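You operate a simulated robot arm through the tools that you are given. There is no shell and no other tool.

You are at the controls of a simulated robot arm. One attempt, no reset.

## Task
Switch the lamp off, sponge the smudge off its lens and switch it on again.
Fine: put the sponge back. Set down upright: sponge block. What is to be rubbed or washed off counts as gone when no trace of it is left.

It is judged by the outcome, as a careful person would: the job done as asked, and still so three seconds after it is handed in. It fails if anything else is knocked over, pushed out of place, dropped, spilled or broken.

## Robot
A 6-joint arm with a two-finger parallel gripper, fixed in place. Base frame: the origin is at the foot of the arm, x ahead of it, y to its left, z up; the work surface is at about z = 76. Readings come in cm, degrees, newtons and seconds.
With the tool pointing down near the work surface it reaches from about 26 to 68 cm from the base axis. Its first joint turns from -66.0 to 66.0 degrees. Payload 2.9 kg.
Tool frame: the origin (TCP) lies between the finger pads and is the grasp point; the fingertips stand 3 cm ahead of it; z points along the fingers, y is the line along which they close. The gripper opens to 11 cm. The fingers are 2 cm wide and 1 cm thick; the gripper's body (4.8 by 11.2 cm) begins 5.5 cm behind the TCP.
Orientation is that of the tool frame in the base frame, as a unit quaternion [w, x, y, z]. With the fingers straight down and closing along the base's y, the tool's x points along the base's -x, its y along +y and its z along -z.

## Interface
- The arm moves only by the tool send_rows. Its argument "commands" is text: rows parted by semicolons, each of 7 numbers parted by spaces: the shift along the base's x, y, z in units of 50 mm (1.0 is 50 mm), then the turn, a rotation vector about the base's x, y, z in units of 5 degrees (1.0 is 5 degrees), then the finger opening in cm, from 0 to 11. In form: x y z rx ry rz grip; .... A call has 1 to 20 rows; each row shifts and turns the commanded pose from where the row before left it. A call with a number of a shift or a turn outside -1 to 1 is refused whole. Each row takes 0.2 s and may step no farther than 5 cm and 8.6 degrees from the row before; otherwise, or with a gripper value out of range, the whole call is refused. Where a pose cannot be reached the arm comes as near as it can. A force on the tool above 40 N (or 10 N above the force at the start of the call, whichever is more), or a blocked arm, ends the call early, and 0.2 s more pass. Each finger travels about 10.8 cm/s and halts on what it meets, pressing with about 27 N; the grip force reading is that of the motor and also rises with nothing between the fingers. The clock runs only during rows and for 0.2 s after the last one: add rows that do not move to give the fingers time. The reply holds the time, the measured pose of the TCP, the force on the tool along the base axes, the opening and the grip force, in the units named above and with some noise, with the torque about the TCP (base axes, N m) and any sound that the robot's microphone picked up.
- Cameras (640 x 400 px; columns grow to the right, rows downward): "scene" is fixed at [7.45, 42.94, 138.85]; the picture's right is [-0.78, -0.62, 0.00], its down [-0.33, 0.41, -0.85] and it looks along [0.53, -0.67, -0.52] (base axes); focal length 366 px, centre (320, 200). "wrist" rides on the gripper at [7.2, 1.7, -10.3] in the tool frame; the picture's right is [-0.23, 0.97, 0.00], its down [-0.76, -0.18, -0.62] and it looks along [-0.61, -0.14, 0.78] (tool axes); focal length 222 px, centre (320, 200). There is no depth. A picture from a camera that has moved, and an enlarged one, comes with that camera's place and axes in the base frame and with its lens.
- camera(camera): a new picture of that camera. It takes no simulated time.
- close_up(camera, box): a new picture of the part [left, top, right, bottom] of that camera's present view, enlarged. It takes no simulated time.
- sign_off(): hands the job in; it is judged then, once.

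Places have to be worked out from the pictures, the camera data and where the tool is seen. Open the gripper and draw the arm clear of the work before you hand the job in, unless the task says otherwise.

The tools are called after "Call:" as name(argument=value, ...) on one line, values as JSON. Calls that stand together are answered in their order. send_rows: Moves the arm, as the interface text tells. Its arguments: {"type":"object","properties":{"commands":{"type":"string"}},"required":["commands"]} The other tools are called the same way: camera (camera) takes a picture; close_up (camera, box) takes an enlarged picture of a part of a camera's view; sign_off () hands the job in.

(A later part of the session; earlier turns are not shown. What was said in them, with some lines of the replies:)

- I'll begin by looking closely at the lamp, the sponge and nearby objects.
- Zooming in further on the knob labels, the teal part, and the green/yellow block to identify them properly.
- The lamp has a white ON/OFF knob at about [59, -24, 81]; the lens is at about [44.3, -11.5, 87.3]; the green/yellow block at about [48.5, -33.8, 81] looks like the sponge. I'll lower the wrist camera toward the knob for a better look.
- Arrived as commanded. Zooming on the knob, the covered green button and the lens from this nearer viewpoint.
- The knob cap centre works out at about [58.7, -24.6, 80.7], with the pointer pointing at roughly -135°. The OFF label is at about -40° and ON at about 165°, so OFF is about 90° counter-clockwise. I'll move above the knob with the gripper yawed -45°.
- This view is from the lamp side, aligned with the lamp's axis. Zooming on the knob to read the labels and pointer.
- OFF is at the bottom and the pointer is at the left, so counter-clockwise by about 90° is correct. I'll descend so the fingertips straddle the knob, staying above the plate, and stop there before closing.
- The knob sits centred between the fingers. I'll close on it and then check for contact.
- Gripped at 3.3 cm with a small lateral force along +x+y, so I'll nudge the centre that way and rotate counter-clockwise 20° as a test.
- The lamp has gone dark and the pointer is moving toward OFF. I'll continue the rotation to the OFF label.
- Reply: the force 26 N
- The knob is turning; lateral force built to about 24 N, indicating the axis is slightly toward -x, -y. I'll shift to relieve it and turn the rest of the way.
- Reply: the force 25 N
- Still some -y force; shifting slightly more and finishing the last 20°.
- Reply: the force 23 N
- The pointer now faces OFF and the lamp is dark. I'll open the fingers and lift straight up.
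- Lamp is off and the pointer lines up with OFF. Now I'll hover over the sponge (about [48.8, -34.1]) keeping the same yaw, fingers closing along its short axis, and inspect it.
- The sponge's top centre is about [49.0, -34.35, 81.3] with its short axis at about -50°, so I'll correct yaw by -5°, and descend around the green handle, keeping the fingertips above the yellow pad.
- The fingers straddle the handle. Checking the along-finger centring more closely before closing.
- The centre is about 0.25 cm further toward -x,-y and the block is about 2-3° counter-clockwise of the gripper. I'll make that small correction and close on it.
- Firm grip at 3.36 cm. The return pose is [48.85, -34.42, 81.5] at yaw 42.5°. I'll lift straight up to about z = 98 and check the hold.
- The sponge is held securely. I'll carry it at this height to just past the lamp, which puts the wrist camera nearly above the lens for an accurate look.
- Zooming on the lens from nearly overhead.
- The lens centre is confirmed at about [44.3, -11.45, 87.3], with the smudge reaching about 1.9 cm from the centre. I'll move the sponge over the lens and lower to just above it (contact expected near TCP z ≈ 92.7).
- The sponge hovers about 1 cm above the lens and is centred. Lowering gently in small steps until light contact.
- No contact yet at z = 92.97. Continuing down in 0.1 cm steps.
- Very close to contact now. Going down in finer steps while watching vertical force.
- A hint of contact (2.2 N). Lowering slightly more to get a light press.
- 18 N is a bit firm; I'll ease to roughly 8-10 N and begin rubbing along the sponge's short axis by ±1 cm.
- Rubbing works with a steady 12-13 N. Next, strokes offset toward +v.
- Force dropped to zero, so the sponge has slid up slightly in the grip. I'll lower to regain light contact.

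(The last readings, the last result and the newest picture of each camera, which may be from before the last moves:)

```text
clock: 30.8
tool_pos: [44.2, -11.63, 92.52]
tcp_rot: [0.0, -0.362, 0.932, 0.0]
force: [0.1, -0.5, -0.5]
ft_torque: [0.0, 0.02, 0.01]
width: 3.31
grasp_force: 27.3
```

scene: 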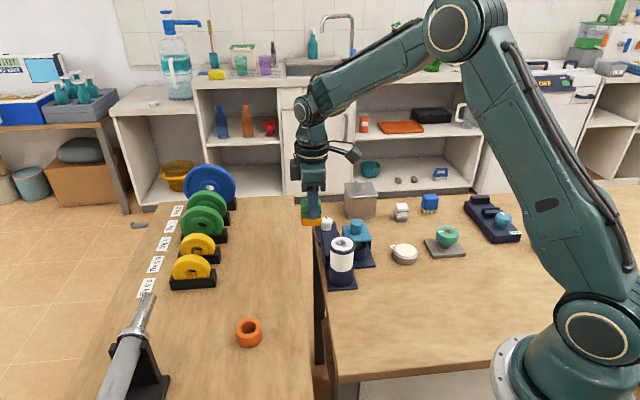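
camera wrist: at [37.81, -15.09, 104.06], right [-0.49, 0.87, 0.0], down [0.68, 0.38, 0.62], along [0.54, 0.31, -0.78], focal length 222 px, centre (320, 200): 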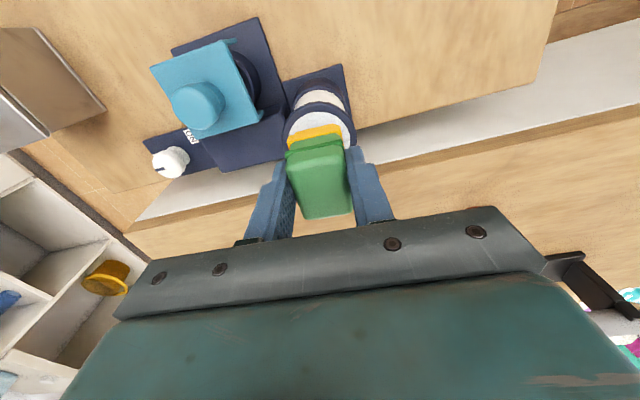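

Call:
send_rows(commands="0 0 -0.01 0 0 0 2; 0 0 -0.006 0 0 0 2; 0 0 0 0 0 0 2")

```text
clock: 31.6
tool_pos: [44.4, -11.5, 92.49]
tcp_rot: [0.001, -0.362, 0.932, 0.0]
force: [-3.5, -0.7, 14.6]
ft_torque: [-0.08, 0.22, 0.01]
width: 3.32
grasp_force: 26.9
```

Contact back at about 14 N. Now strokes offset toward -v, plus a pass through the centre.

Call:
send_rows(commands="-0.059 -0.054 0 0 0 0 2; -0.059 -0.054 0 0 0 0 2; 0.0676 -0.0737 0 0 0 0 2; 0.0676 -0.0737 0 0 0 0 2; -0.0676 0.0737 0 0 0 0 2; -0.0676 0.0737 0 0 0 0 2; -0.0676 0.0737 0 0 0 0 2; -0.0676 0.0737 0 0 0 0 2; 0.0676 -0.0737 0 0 0 0 2; 0.0676 -0.0737 0 0 0 0 2; 0.059 0.054 0 0 0 0 2; 0.059 0.054 0 0 0 0 2")

```text
clock: 34.2
tool_pos: [44.32, -11.48, 92.41]
tcp_rot: [0.0, -0.362, 0.932, 0.0]
force: [-0.7, -0.8, 1.5]
ft_torque: [-0.05, 0.01, 0.04]
width: 3.32
grasp_force: 27.3
```

Force is nearly gone again. I'll lift off and back away to inspect how much smudge remains.

Call:
send_rows(commands="0 0 0.4 0 0 0 2; 0 0 0.7 0 0 0 2; 0.61 0.342 0 0 0 0 2; 0.61 0.342 0 0 0 0 2; 0 0 0 0 0 0 2")

Call:
close_up(camera="wrist", box=[270, 0, 370, 90])

Call:
close_up(camera="scene", box=[315, 220, 375, 270])

Call:
close_up(camera="wrist", box=[240, 100, 410, 240])

```text
clock: 35.4
tool_pos: [50.5, -8.0, 97.84]
tcp_rot: [0.0, -0.363, 0.932, 0.0]
force: [0.3, 0.6, -0.6]
ft_torque: [-0.02, 0.0, -0.03]
width: 3.31
grasp_force: 27.4
```

```text
4.44 times, centred on (320, 45) of wrist
camera zoom: at [43.82, -11.7, 108.03], right [-0.49, 0.87, 0.0], down [0.68, 0.38, 0.62], along [0.54, 0.31, -0.78], focal length 987 px, centre (320, 889)
```

zoom: 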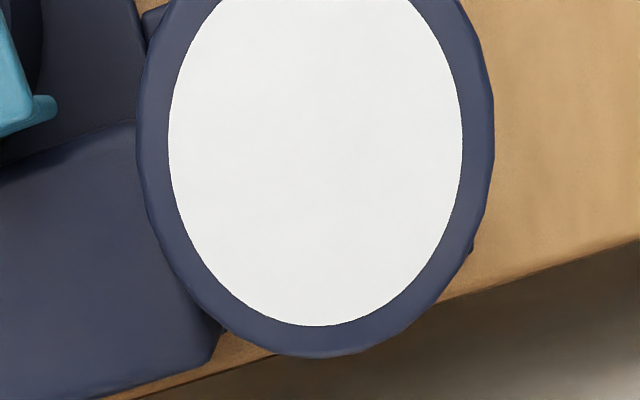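

```text
8.00 times, centred on (345, 245) of scene
camera zoom: at [7.45, 42.94, 138.85], right [-0.78, -0.62, 0.0], down [-0.33, 0.41, -0.85], along [0.53, -0.67, -0.52], focal length 2925 px, centre (120, -160)
```

zoom: 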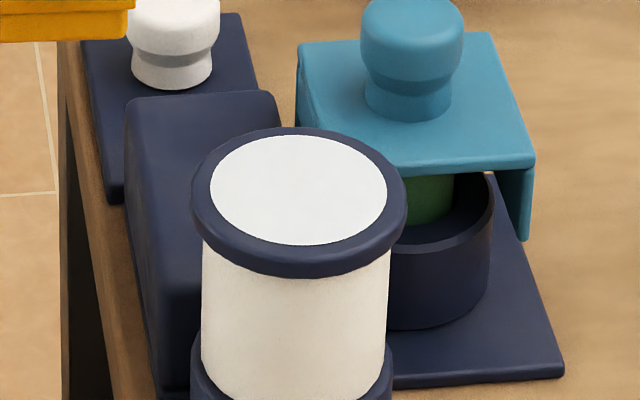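

```text
2.86 times, centred on (325, 170) of wrist
camera zoom: at [43.82, -11.7, 108.03], right [-0.49, 0.87, 0.0], down [0.68, 0.38, 0.62], along [0.54, 0.31, -0.78], focal length 635 px, centre (306, 286)
```

zoom: 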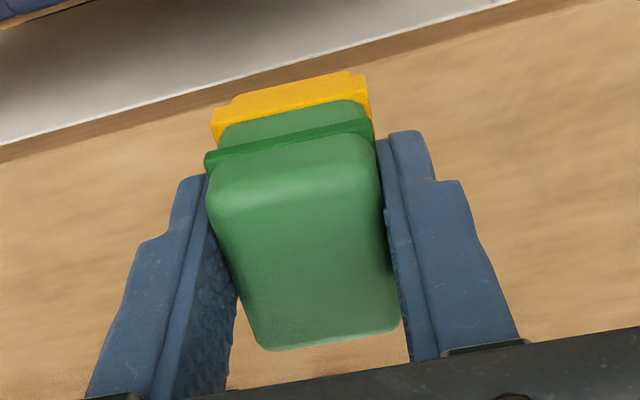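

The lens looks clean. Checking for any faint residue at higher magnification before returning the sponge.

Call:
close_up(camera="scene", box=[326, 230, 362, 256])

Call:
close_up(camera="wrist", box=[290, 0, 350, 40])

Call:
close_up(camera="wrist", box=[290, 30, 350, 80])

```text
15.38 times, centred on (344, 243) of scene
camera zoom: at [7.45, 42.94, 138.85], right [-0.78, -0.62, 0.0], down [-0.33, 0.41, -0.85], along [0.53, -0.67, -0.52], focal length 5626 px, centre (-49, -462)
```

zoom: 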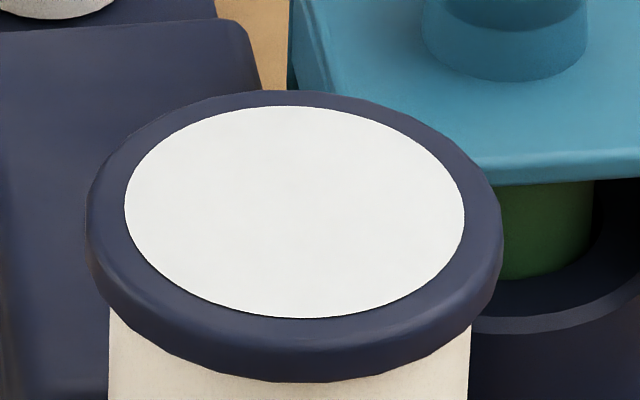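

```text
10.00 times, centred on (320, 20) of wrist
camera zoom: at [43.82, -11.7, 108.03], right [-0.49, 0.87, 0.0], down [0.68, 0.38, 0.62], along [0.54, 0.31, -0.78], focal length 2221 px, centre (320, 2000)
```

zoom: 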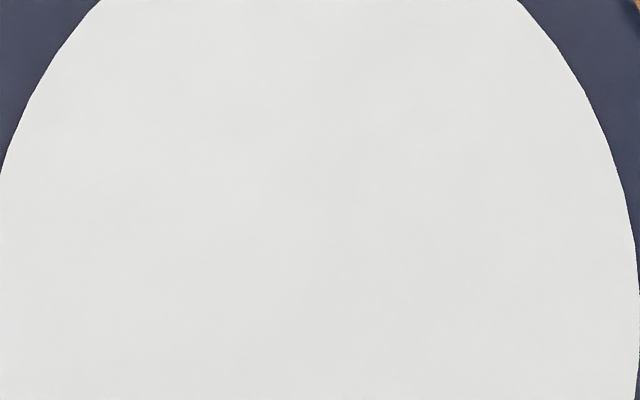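

```text
8.00 times, centred on (320, 55) of wrist
camera zoom: at [43.82, -11.7, 108.03], right [-0.49, 0.87, 0.0], down [0.68, 0.38, 0.62], along [0.54, 0.31, -0.78], focal length 1777 px, centre (320, 1360)
```

zoom: 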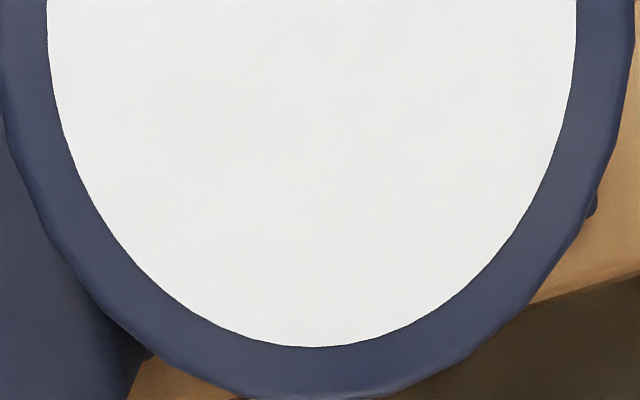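

No trace visible, but since it must be fully gone I'll do one more light pass over the entire lens to be safe. Returning over the lens and lowering to contact.

Call:
send_rows(commands="-0.61 -0.342 0 0 0 0 2; -0.61 -0.342 0 0 0 0 2; 0 0 -0.6 0 0 0 2; 0 0 -0.4 0 0 0 2; 0 0 -0.06 0 0 0 2; 0 0 -0.04 0 0 0 2; 0 0 -0.01 0 0 0 2; 0 0 0 0 0 0 2")

```text
clock: 37.2
tool_pos: [44.32, -11.53, 92.39]
tcp_rot: [0.0, -0.361, 0.932, 0.0]
force: [1.6, 1.9, 4.0]
ft_torque: [0.01, 0.0, -0.02]
width: 3.32
grasp_force: 26.7
```

Light contact at 4 N. A touch more pressure, then strokes along the long axis at three offsets.

Call:
send_rows(commands="0 0 -0.006 0 0 0 2; 0.059 0.054 0 0 0 0 2; 0.059 0.054 0 0 0 0 2; -0.059 -0.054 0 0 0 0 2; -0.059 -0.054 0 0 0 0 2; -0.059 -0.054 0 0 0 0 2; -0.059 -0.054 0 0 0 0 2; 0.0676 -0.0737 0 0 0 0 2; 0.0676 -0.0737 0 0 0 0 2; 0.059 0.054 0 0 0 0 2; 0.059 0.054 0 0 0 0 2; 0.059 0.054 0 0 0 0 2; 0.059 0.054 0 0 0 0 2; -0.0676 0.0737 0 0 0 0 2; -0.0676 0.0737 0 0 0 0 2")

```text
clock: 40.4
tool_pos: [44.93, -11.0, 92.3]
tcp_rot: [0.0, -0.363, 0.932, 0.0]
force: [2.2, -0.5, 6.7]
ft_torque: [-0.09, -0.05, 0.04]
width: 3.33
grasp_force: 27.1
```

Still 6.7 N of contact. Finishing the pass on the other side and returning to centre.

Call:
send_rows(commands="-0.0676 0.0737 0 0 0 0 2; -0.0676 0.0737 0 0 0 0 2; -0.059 -0.054 0 0 0 0 2; -0.059 -0.054 0 0 0 0 2; -0.059 -0.054 0 0 0 0 2; -0.059 -0.054 0 0 0 0 2; 0.0676 -0.0737 0 0 0 0 2; 0.0676 -0.0737 0 0 0 0 2; 0.059 0.054 0 0 0 0 2; 0.059 0.054 0 0 0 0 2; 0 0 0 0 0 0 2")

```text
clock: 42.8
tool_pos: [44.34, -11.54, 92.44]
tcp_rot: [0.0, -0.362, 0.932, 0.001]
force: [-0.9, -1.4, 4.7]
ft_torque: [-0.1, 0.06, 0.01]
width: 3.33
grasp_force: 26.9
```

The pass is complete with contact throughout. Lifting off and backing away to verify the lens and how the sponge sits in the grip.

Call:
send_rows(commands="0 0 0.4 0 0 0 2; 0 0 0.71 0 0 0 2; 0.61 0.342 0 0 0 0 2; 0.61 0.342 0 0 0 0 2; 0 0 0 0 0 0 2")

Call:
close_up(camera="wrist", box=[270, 0, 370, 90])

Call:
close_up(camera="scene", box=[326, 230, 362, 256])

Call:
close_up(camera="scene", box=[280, 170, 350, 240])

Call:
close_up(camera="wrist", box=[240, 100, 410, 240])

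```text
clock: 44.0
tool_pos: [50.4, -8.0, 97.9]
tcp_rot: [0.0, -0.362, 0.932, 0.0]
force: [0.6, -0.2, -0.8]
ft_torque: [0.01, 0.02, 0.02]
width: 3.35
grasp_force: 27.2
```

```text
4.44 times, centred on (320, 45) of wrist
camera zoom: at [43.9, -11.77, 108.13], right [-0.49, 0.87, 0.0], down [0.68, 0.38, 0.62], along [0.54, 0.31, -0.78], focal length 987 px, centre (320, 889)
```

zoom: 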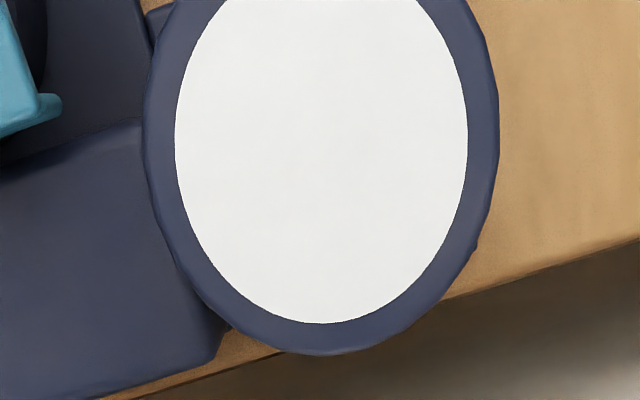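

```text
15.38 times, centred on (344, 243) of scene
camera zoom: at [7.45, 42.94, 138.85], right [-0.78, -0.62, 0.0], down [-0.33, 0.41, -0.85], along [0.53, -0.67, -0.52], focal length 5626 px, centre (-49, -462)
```

zoom: 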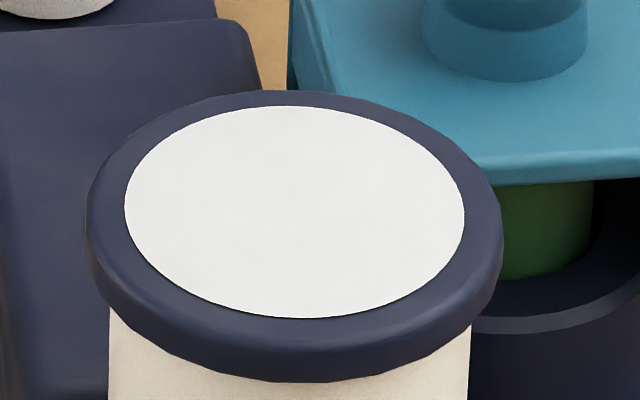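

```text
5.71 times, centred on (315, 205) of scene
camera zoom: at [7.45, 42.94, 138.85], right [-0.78, -0.62, 0.0], down [-0.33, 0.41, -0.85], along [0.53, -0.67, -0.52], focal length 2090 px, centre (349, 171)
```

zoom: 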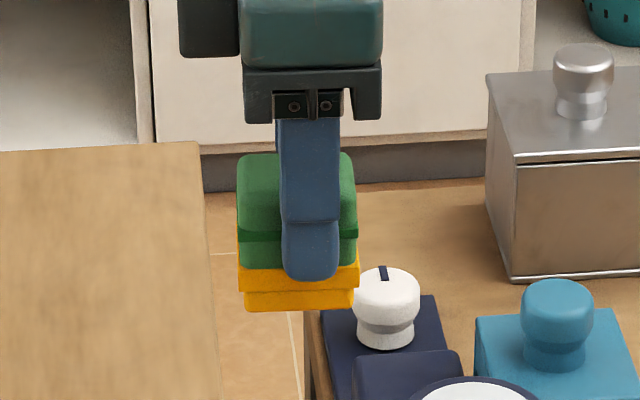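

```text
2.86 times, centred on (325, 170) of wrist
camera zoom: at [43.9, -11.77, 108.13], right [-0.49, 0.87, 0.0], down [0.68, 0.38, 0.62], along [0.54, 0.31, -0.78], focal length 635 px, centre (306, 286)
```

zoom: 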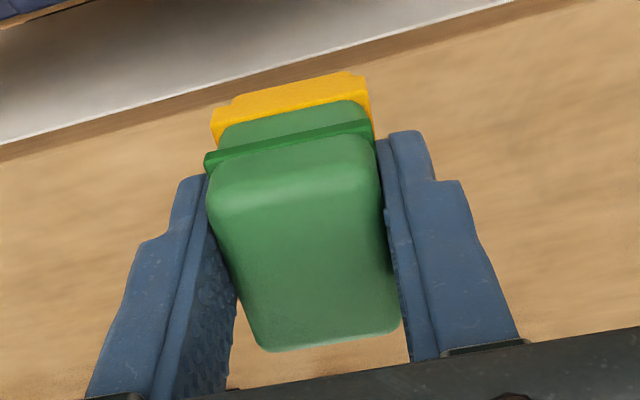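

The lens is spotless. Now carrying the sponge back along the same path to above its original spot.

Call:
send_rows(commands="-0.0443 -0.754 0 0 0 0 2; -0.0443 -0.754 0 0 0 0 2; -0.0443 -0.754 0 0 0 0 2; -0.0443 -0.754 0 0 0 0 2; -0.0443 -0.754 0 0 0 0 2; -0.0443 -0.754 0 0 0 0 2; -0.0443 -0.754 0 0 0 0 2; 0 0 0 0 0 0 2")

Call:
close_up(camera="scene", box=[330, 130, 430, 240])

```text
clock: 45.8
tool_pos: [48.76, -34.5, 97.79]
tcp_rot: [0.0, -0.362, 0.932, 0.0]
force: [-1.0, 0.4, -0.4]
ft_torque: [0.03, -0.06, 0.02]
width: 3.3
grasp_force: 27.4
```

```text
3.64 times, centred on (380, 185) of scene
camera zoom: at [7.45, 42.93, 138.85], right [-0.78, -0.62, 0.0], down [-0.33, 0.41, -0.85], along [0.53, -0.67, -0.52], focal length 1330 px, centre (102, 254)
```

zoom: 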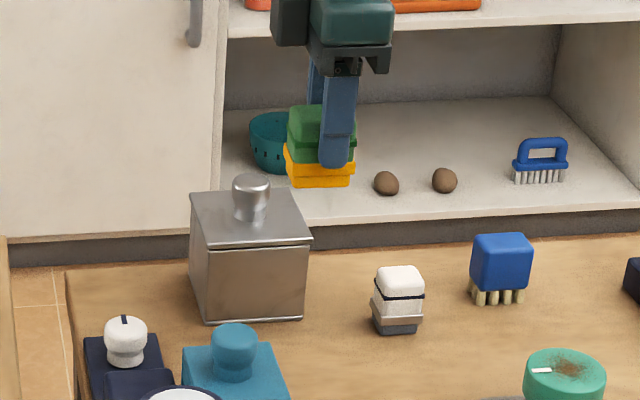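

Directly above the original spot. Descending to just above the table.

Call:
send_rows(commands="0 0 -0.8 0 0 0 2; 0 0 -0.8 0 0 0 2; 0 0 -0.8 0 0 0 2; 0 0 -0.5 0 0 0 2; 0 0 -0.26 0 0 0 2; 0 0 -0.05 0 0 0 2; 0 0 -0.03 0 0 0 2; 0 0 0 0 0 0 2")

Call:
close_up(camera="scene", box=[360, 190, 400, 240])

```text
clock: 47.6
tool_pos: [48.8, -34.45, 81.76]
tcp_rot: [0.001, -0.362, 0.932, 0.0]
force: [0.4, -0.4, 0.0]
ft_torque: [-0.01, 0.0, 0.01]
width: 3.33
grasp_force: 27.4
```

```text
8.00 times, centred on (380, 215) of scene
camera zoom: at [7.45, 42.94, 138.85], right [-0.78, -0.62, 0.0], down [-0.33, 0.41, -0.85], along [0.53, -0.67, -0.52], focal length 2925 px, centre (-160, 80)
```

zoom: 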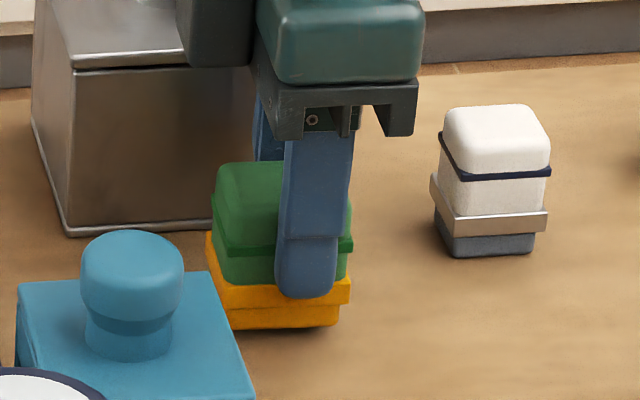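

Sponge is about 0.4 cm above the table. Lowering in small steps until contact.

Call:
send_rows(commands="0 0 -0.02 0 0 0 2; 0 0 -0.02 0 0 0 2; 0 0 -0.02 0 0 0 2; 0 0 -0.015 0 0 0 2; 0 0 0 0 0 0 2")

```text
clock: 48.8
tool_pos: [48.8, -34.51, 81.25]
tcp_rot: [0.0, -0.362, 0.932, -0.001]
force: [0.0, 0.0, -0.5]
ft_torque: [0.03, 0.01, 0.02]
width: 3.33
grasp_force: 27.1
```

Call:
send_rows(commands="0 0 -0.01 0 0 0 2; 0 0 -0.01 0 0 0 2; 0 0 0 0 0 0 2")

Call:
close_up(camera="scene", box=[360, 190, 400, 240])

```text
clock: 49.6
tool_pos: [48.77, -34.5, 81.3]
tcp_rot: [0.001, -0.362, 0.932, 0.001]
force: [-0.6, -0.5, -0.6]
ft_torque: [0.0, 0.01, 0.0]
width: 3.32
grasp_force: 27.3
```

```text
8.00 times, centred on (380, 215) of scene
camera zoom: at [7.45, 42.94, 138.85], right [-0.78, -0.62, 0.0], down [-0.33, 0.41, -0.85], along [0.53, -0.67, -0.52], focal length 2925 px, centre (-160, 80)
```

zoom: 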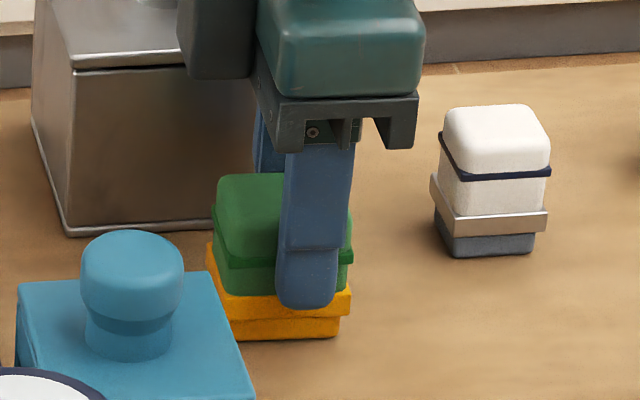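

Very nearly at the original height in the picture but no force yet. Two more fine steps.

Call:
send_rows(commands="0 0 -0.01 0 0 0 2; 0 0 0 0 0 0 2")

```text
clock: 50.2
tool_pos: [48.82, -34.39, 81.25]
tcp_rot: [0.0, -0.363, 0.932, 0.0]
force: [-1.0, 0.4, 2.5]
ft_torque: [0.0, 0.04, 0.01]
width: 3.33
grasp_force: 27.3
```

2.5 N of contact: the sponge is resting on the table. Opening the fingers and lifting clear.

Call:
send_rows(commands="0 0 0 0 0 0 3.6; 0 0 0 0 0 0 4.5; 0 0 0 0 0 0 7; 0 0 0 0 0 0 7; 0 0 0.3 0 0 0 7; 0 0 0.7 0 0 0 7; 0 0 0.9 0 0 0 7; 0 0 0.9 0 0 0 7; 0 0 0 0 0 0 7")

Call:
close_up(camera="scene", box=[360, 190, 400, 240])

Call:
close_up(camera="scene", box=[360, 190, 450, 240])

Call:
camera(camera="wrist")

```text
clock: 52.2
tool_pos: [48.85, -34.49, 95.0]
tcp_rot: [-0.001, -0.362, 0.932, 0.0]
force: [-0.3, 0.5, 0.2]
ft_torque: [0.01, 0.0, -0.03]
width: 6.99
grasp_force: 0.0
```

```text
8.00 times, centred on (380, 215) of scene
camera zoom: at [7.45, 42.94, 138.85], right [-0.78, -0.62, 0.0], down [-0.33, 0.41, -0.85], along [0.53, -0.67, -0.52], focal length 2925 px, centre (-160, 80)
```

zoom: 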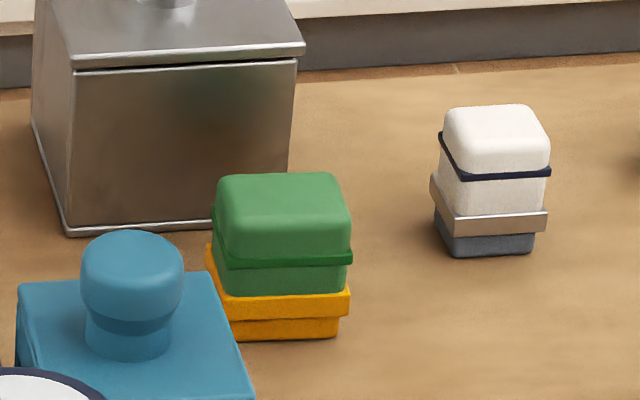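

```text
7.11 times, centred on (405, 215) of scene
camera zoom: at [7.45, 42.94, 138.85], right [-0.78, -0.62, 0.0], down [-0.33, 0.41, -0.85], along [0.53, -0.67, -0.52], focal length 2600 px, centre (-284, 93)
```

zoom: 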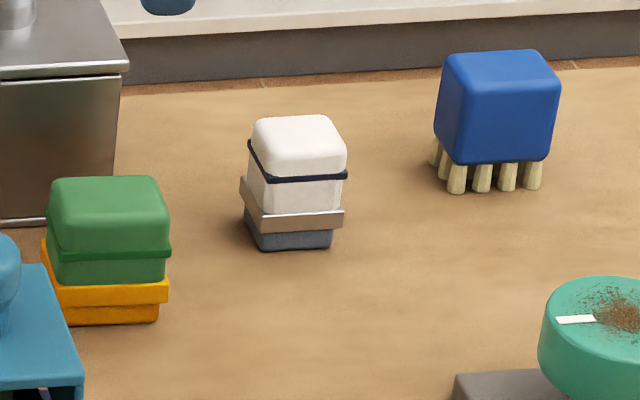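

```text
taken
camera wrist: at [42.42, -38.2, 105.26], right [-0.49, 0.87, 0.0], down [0.68, 0.38, 0.62], along [0.54, 0.31, -0.78], focal length 222 px, centre (320, 200)
```

wrist: 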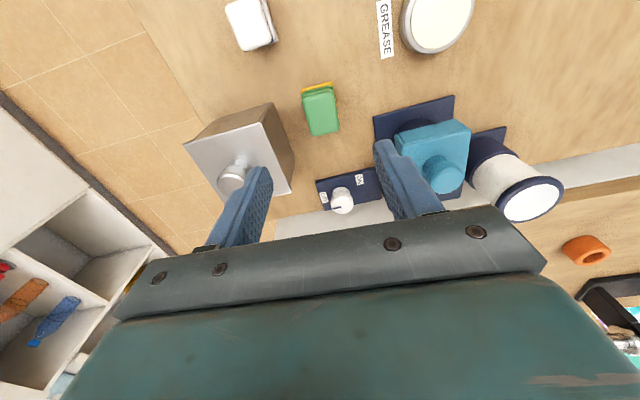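

The sponge is back in its original spot, upright. Now back above the knob (axis refined to about [59.4, -24.8]) to turn the lamp on.

Call:
send_rows(commands="0.526 0.483 0 0 0 0 6; 0.526 0.483 0 0 0 0 6; 0.526 0.483 0 0 0 0 6; 0.526 0.483 0 0 0 0 6; 0 0 0 0 0 0 6")

Call:
camera(camera="wrist")

Call:
close_up(camera="wrist", box=[270, 60, 390, 150])

```text
clock: 53.4
tool_pos: [59.37, -24.6, 95.22]
tcp_rot: [0.0, -0.362, 0.932, 0.0]
force: [0.7, -0.2, 0.3]
ft_torque: [0.03, -0.02, 0.03]
width: 5.99
grasp_force: 0.0
```

```text
taken
camera wrist: at [52.88, -28.29, 105.34], right [-0.49, 0.87, 0.0], down [0.68, 0.38, 0.62], along [0.54, 0.31, -0.78], focal length 222 px, centre (320, 200)
```

wrist: 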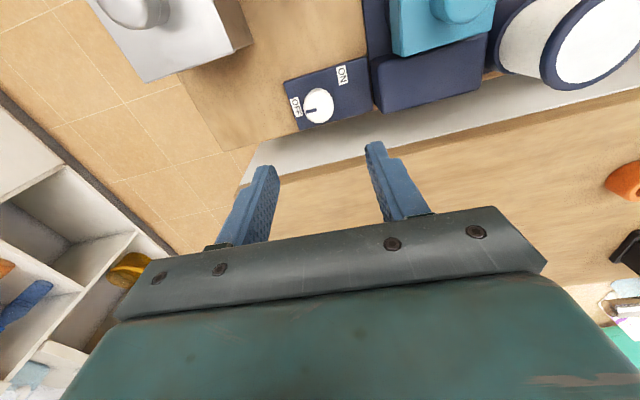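

```text
4.44 times, centred on (330, 105) of wrist
camera zoom: at [52.88, -28.29, 105.34], right [-0.49, 0.87, 0.0], down [0.68, 0.38, 0.62], along [0.54, 0.31, -0.78], focal length 987 px, centre (276, 622)
```

zoom: 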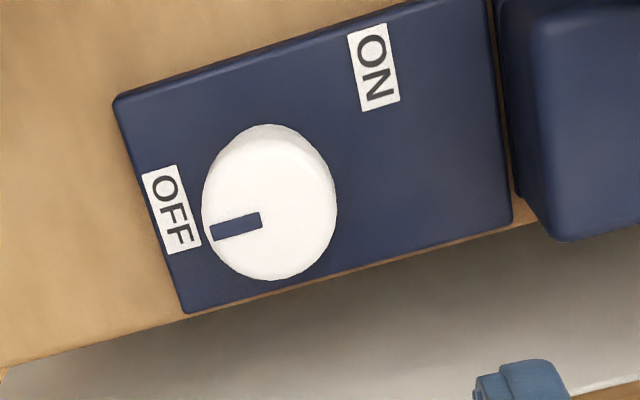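

The knob pointer is at OFF; ON lies about 150° clockwise from it. The gripper is centred on the knob, so I'll descend around it.

Call:
send_rows(commands="0 -0.01 -0.8 0 0 0 6; 0 0 -0.8 0 0 0 6; 0 0 -0.6 0 0 0 6; 0 0 -0.4 0 0 0 6; 0 0 -0.2 0 0 0 6; 0 0 0 0 0 0 6")

Call:
camera(camera="wrist")

Call:
close_up(camera="scene", box=[300, 180, 400, 260])

```text
clock: 54.8
tool_pos: [59.3, -24.78, 81.05]
tcp_rot: [0.0, -0.362, 0.932, 0.0]
force: [-0.6, -0.3, 0.6]
ft_torque: [0.01, 0.0, 0.02]
width: 5.97
grasp_force: 0.1
```

```text
taken
camera wrist: at [52.84, -28.45, 91.24], right [-0.49, 0.87, 0.0], down [0.68, 0.38, 0.62], along [0.54, 0.31, -0.78], focal length 222 px, centre (320, 200)
```

wrist: 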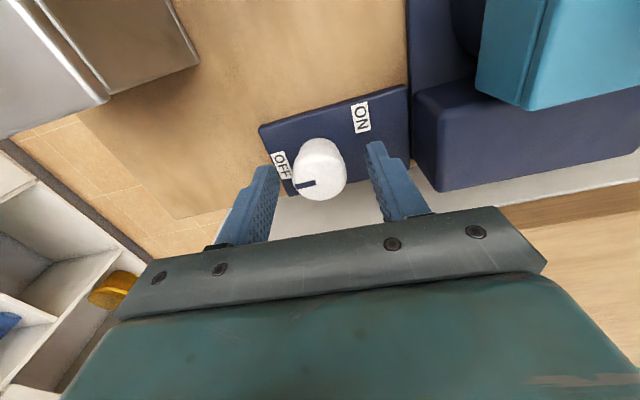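

```text
5.00 times, centred on (350, 220) of scene
camera zoom: at [7.45, 42.94, 138.85], right [-0.78, -0.62, 0.0], down [-0.33, 0.41, -0.85], along [0.53, -0.67, -0.52], focal length 1828 px, centre (170, 100)
```

zoom: 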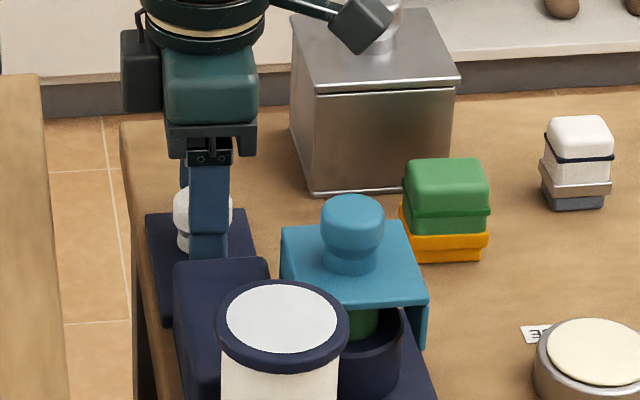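

The fingers straddle the knob well. Closing on it.

Call:
send_rows(commands="0 0 0 0 0 0 2; 0 0 0 0 0 0 2; 0 0 0 0 0 0 2")

```text
clock: 55.6
tool_pos: [59.46, -24.75, 81.05]
tcp_rot: [0.0, -0.362, 0.932, -0.001]
force: [5.2, -3.9, -4.9]
ft_torque: [0.04, -0.3, 0.0]
width: 3.33
grasp_force: 45.1
```

Small off-centre force (about 6 N). Rotating clockwise 40° first, then checking forces.

Call:
send_rows(commands="0.005 -0.005 0 0 0 -1 2; 0 0 0 0 0 -1 2; 0 0 0 0 0 -1 2; 0 0 0 0 0 -1 2; 0 0 0 0 0 -1 2; 0 0 0 0 0 -1 2; 0 0 0 0 0 -1 2; 0 0 0 0 0 -1 2")

```text
clock: 57.4
tool_pos: [59.39, -24.73, 81.0]
tcp_rot: [-0.001, -0.023, 1.0, 0.001]
force: [11.8, 16.4, -15.3]
ft_torque: [0.23, -0.94, 0.02]
width: 3.29
grasp_force: 45.0
```

Turning fine; relieving the lateral load with a small shift and continuing another 30°.

Call:
send_rows(commands="0.014 0.02 -0.014 0 0 0 2; 0 0 0 0 0 -1 2; 0 0 0 0 0 -1 2; 0 0 0 0 0 -1 2; 0 0 0 0 0 -1 2; 0 0 0 0 0 -1 2; 0 0 0 0 0 -1 2")

Call:
close_up(camera="scene", box=[300, 180, 400, 260])

```text
clock: 59.0
tool_pos: [59.42, -24.79, 81.04]
tcp_rot: [-0.001, 0.238, 0.971, 0.001]
force: [-5.3, 20.3, -2.6]
ft_torque: [0.46, 0.5, 0.02]
width: 3.32
grasp_force: 45.3
```

```text
5.00 times, centred on (350, 220) of scene
camera zoom: at [7.44, 42.98, 138.84], right [-0.78, -0.62, 0.0], down [-0.33, 0.41, -0.85], along [0.53, -0.67, -0.52], focal length 1828 px, centre (170, 100)
```

zoom: 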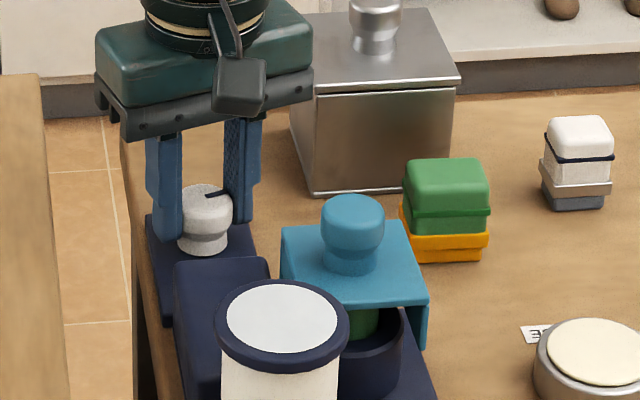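

Pointer now 20° short of its original on-position; lamp still dark as expected. Relieving the y load and turning 30° more.

Call:
send_rows(commands="-0.006 0.022 0 0 0 0 2; 0 0 0 0 0 -1 2; 0 0 0 0 0 -1 2; 0 0 0 0 0 -1 2; 0 0 0 0 0 -1 2; 0 0 0 0 0 -1 2; 0 0 0 0 0 -1 2")

Call:
close_up(camera="scene", box=[300, 180, 400, 260])

```text
clock: 60.6
tool_pos: [59.43, -24.8, 81.1]
tcp_rot: [0.001, 0.482, 0.876, -0.001]
force: [-0.1, -2.3, -7.4]
ft_torque: [-0.2, -0.04, 0.58]
width: 3.34
grasp_force: 44.5
```

```text
5.00 times, centred on (350, 220) of scene
camera zoom: at [7.46, 42.92, 138.85], right [-0.78, -0.62, 0.0], down [-0.33, 0.41, -0.85], along [0.53, -0.67, -0.52], focal length 1828 px, centre (170, 100)
```

zoom: 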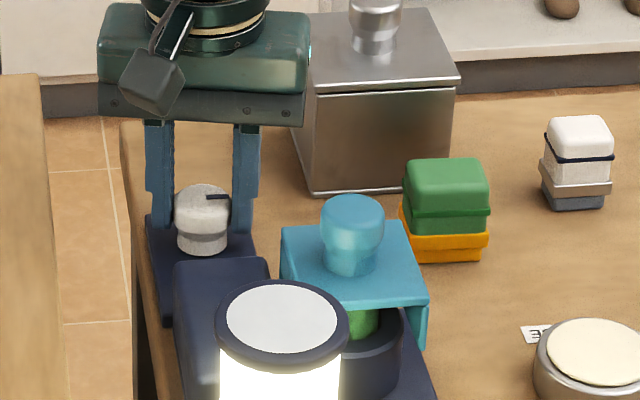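

The lamp is lit and the pointer is back where it started. A 0.58 N·m reaction torque shows the knob has reached its ON stop. Opening the fingers and checking before I lift.

Call:
send_rows(commands="0 0 0 0 0 0 4; 0 0 0 0 0 0 6; 0 0 0 0 0 0 6; 0 0 0 0 0 0 6")

Call:
close_up(camera="scene", box=[300, 180, 400, 260])

```text
clock: 61.6
tool_pos: [59.52, -24.67, 81.05]
tcp_rot: [0.0, 0.481, 0.877, -0.001]
force: [0.2, 0.3, -0.2]
ft_torque: [0.02, -0.01, 0.01]
width: 5.99
grasp_force: 0.0
```

```text
5.00 times, centred on (350, 220) of scene
camera zoom: at [7.45, 42.94, 138.85], right [-0.78, -0.62, 0.0], down [-0.33, 0.41, -0.85], along [0.53, -0.67, -0.52], focal length 1828 px, centre (170, 100)
```

zoom: 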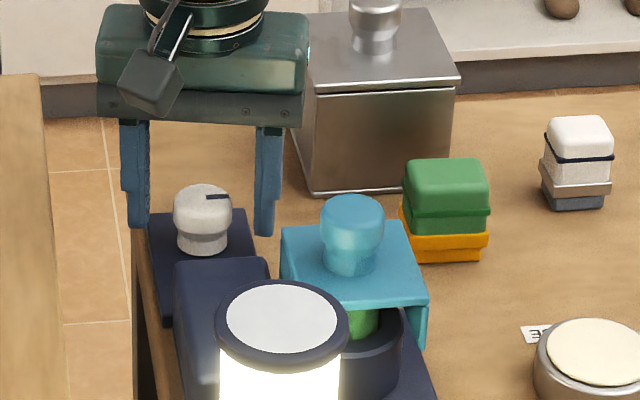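

Released and the lamp stays on with the pointer at its ON position. Lifting straight up, then drawing the arm back to a clear position.

Call:
send_rows(commands="0 0 0.4 0 0 0 6; 0 0 0.8 0 0 0 6; 0 0 0.8 0 0 0 6; 0 0 0.8 0 0 0 6; -0.2 0.1 0.6 0 0 1 6; -0.3 0.1 0.6 0 0 1 8; -0.3 0.1 0.6 0 0 1 10; -0.3 0.1 0.6 0 0 1 11; -0.3 0.1 0.6 0 0 1 11; -0.3 0.1 0.2 0 0 1 11; -0.3 0.1 0 0 0 1 11; -0.3 0.1 0 0 0 1 11; -0.3 0.1 0 0 0 1 11; -0.3 0.1 0 0 0 1 11; 0 0 0 0 0 1 11; 0 0 0 0 0 0.5 11; 0 0 0 0 0 0 11")

Call:
camera(camera="scene")

Call:
camera(camera="wrist")

Call:
close_up(camera="scene", box=[300, 170, 460, 300])

Call:
close_up(camera="scene", box=[326, 230, 362, 256])

```text
clock: 65.2
tool_pos: [44.83, -19.75, 111.18]
tcp_rot: [-0.001, 0.0, 1.0, -0.001]
force: [0.7, 0.1, 0.2]
ft_torque: [-0.03, 0.03, 0.04]
width: 10.98
grasp_force: 0.0
```

```text
taken
```

scene: 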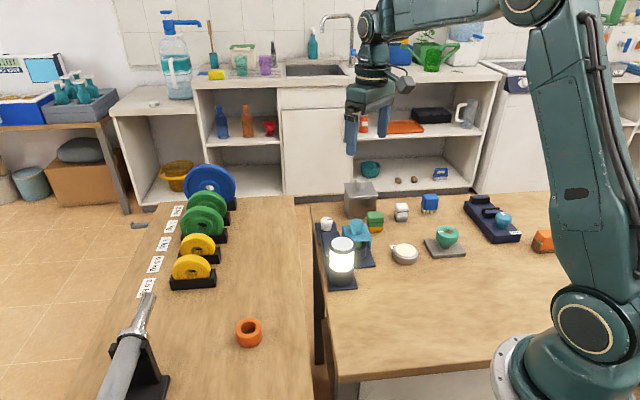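

```text
taken
camera wrist: at [37.63, -18.11, 121.33], right [0.23, 0.97, 0.0], down [0.76, -0.18, 0.62], along [0.61, -0.14, -0.78], focal length 222 px, centre (320, 200)
```

wrist: 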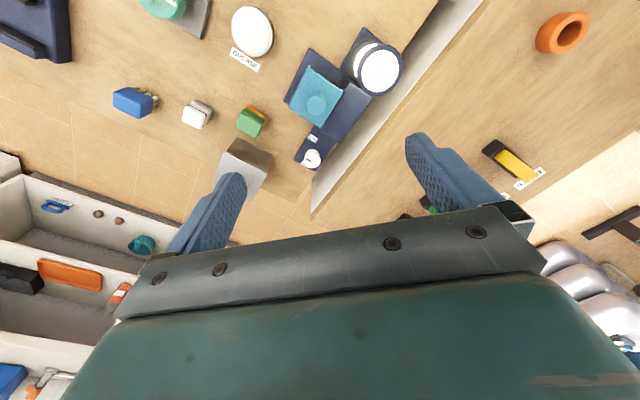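

```text
3.08 times, centred on (380, 235) of scene
camera zoom: at [7.45, 42.94, 138.85], right [-0.78, -0.62, 0.0], down [-0.33, 0.41, -0.85], along [0.53, -0.67, -0.52], focal length 1125 px, centre (135, 92)
```

zoom: 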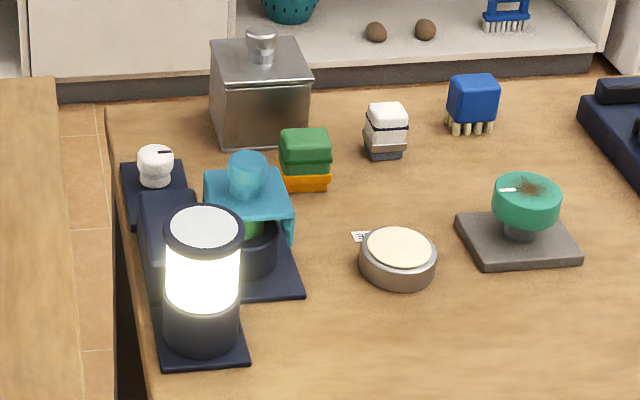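

```text
15.38 times, centred on (344, 243) of scene
camera zoom: at [7.45, 42.94, 138.85], right [-0.78, -0.62, 0.0], down [-0.33, 0.41, -0.85], along [0.53, -0.67, -0.52], focal length 5626 px, centre (-49, -462)
```

zoom: 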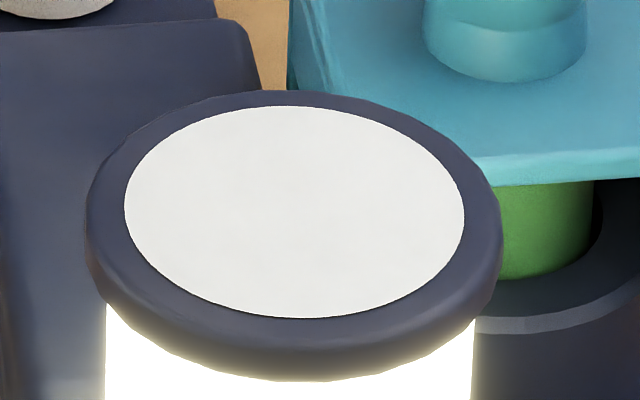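

The lamp is lit and its lens is clean. The sponge is back upright in its place, everything else is where it was, and the arm is clear with the gripper open, so I'm handing the job in.

Call:
sign_off()

```text
The job is handed in.
```

The lamp was switched off, its lens sponged clean and the lamp switched on again. I then handed the job in.

- **Lamp:** I turned the white knob to OFF and the lamp went dark. After the cleaning I turned it back to its ON stop. It was lit, with the pointer where it started, when I drew the arm away.
- **Lens:** No smudge showed after the first rub. I went over the whole lens once more to be sure, and close-up pictures showed no trace left.
- **Sponge:** It is upright and back in its original spot, as near as I can tell from the before and after pictures.
- **Surroundings:** In the last pictures nothing else appeared moved or knocked over. The gripper was open and the arm was clear of the work.
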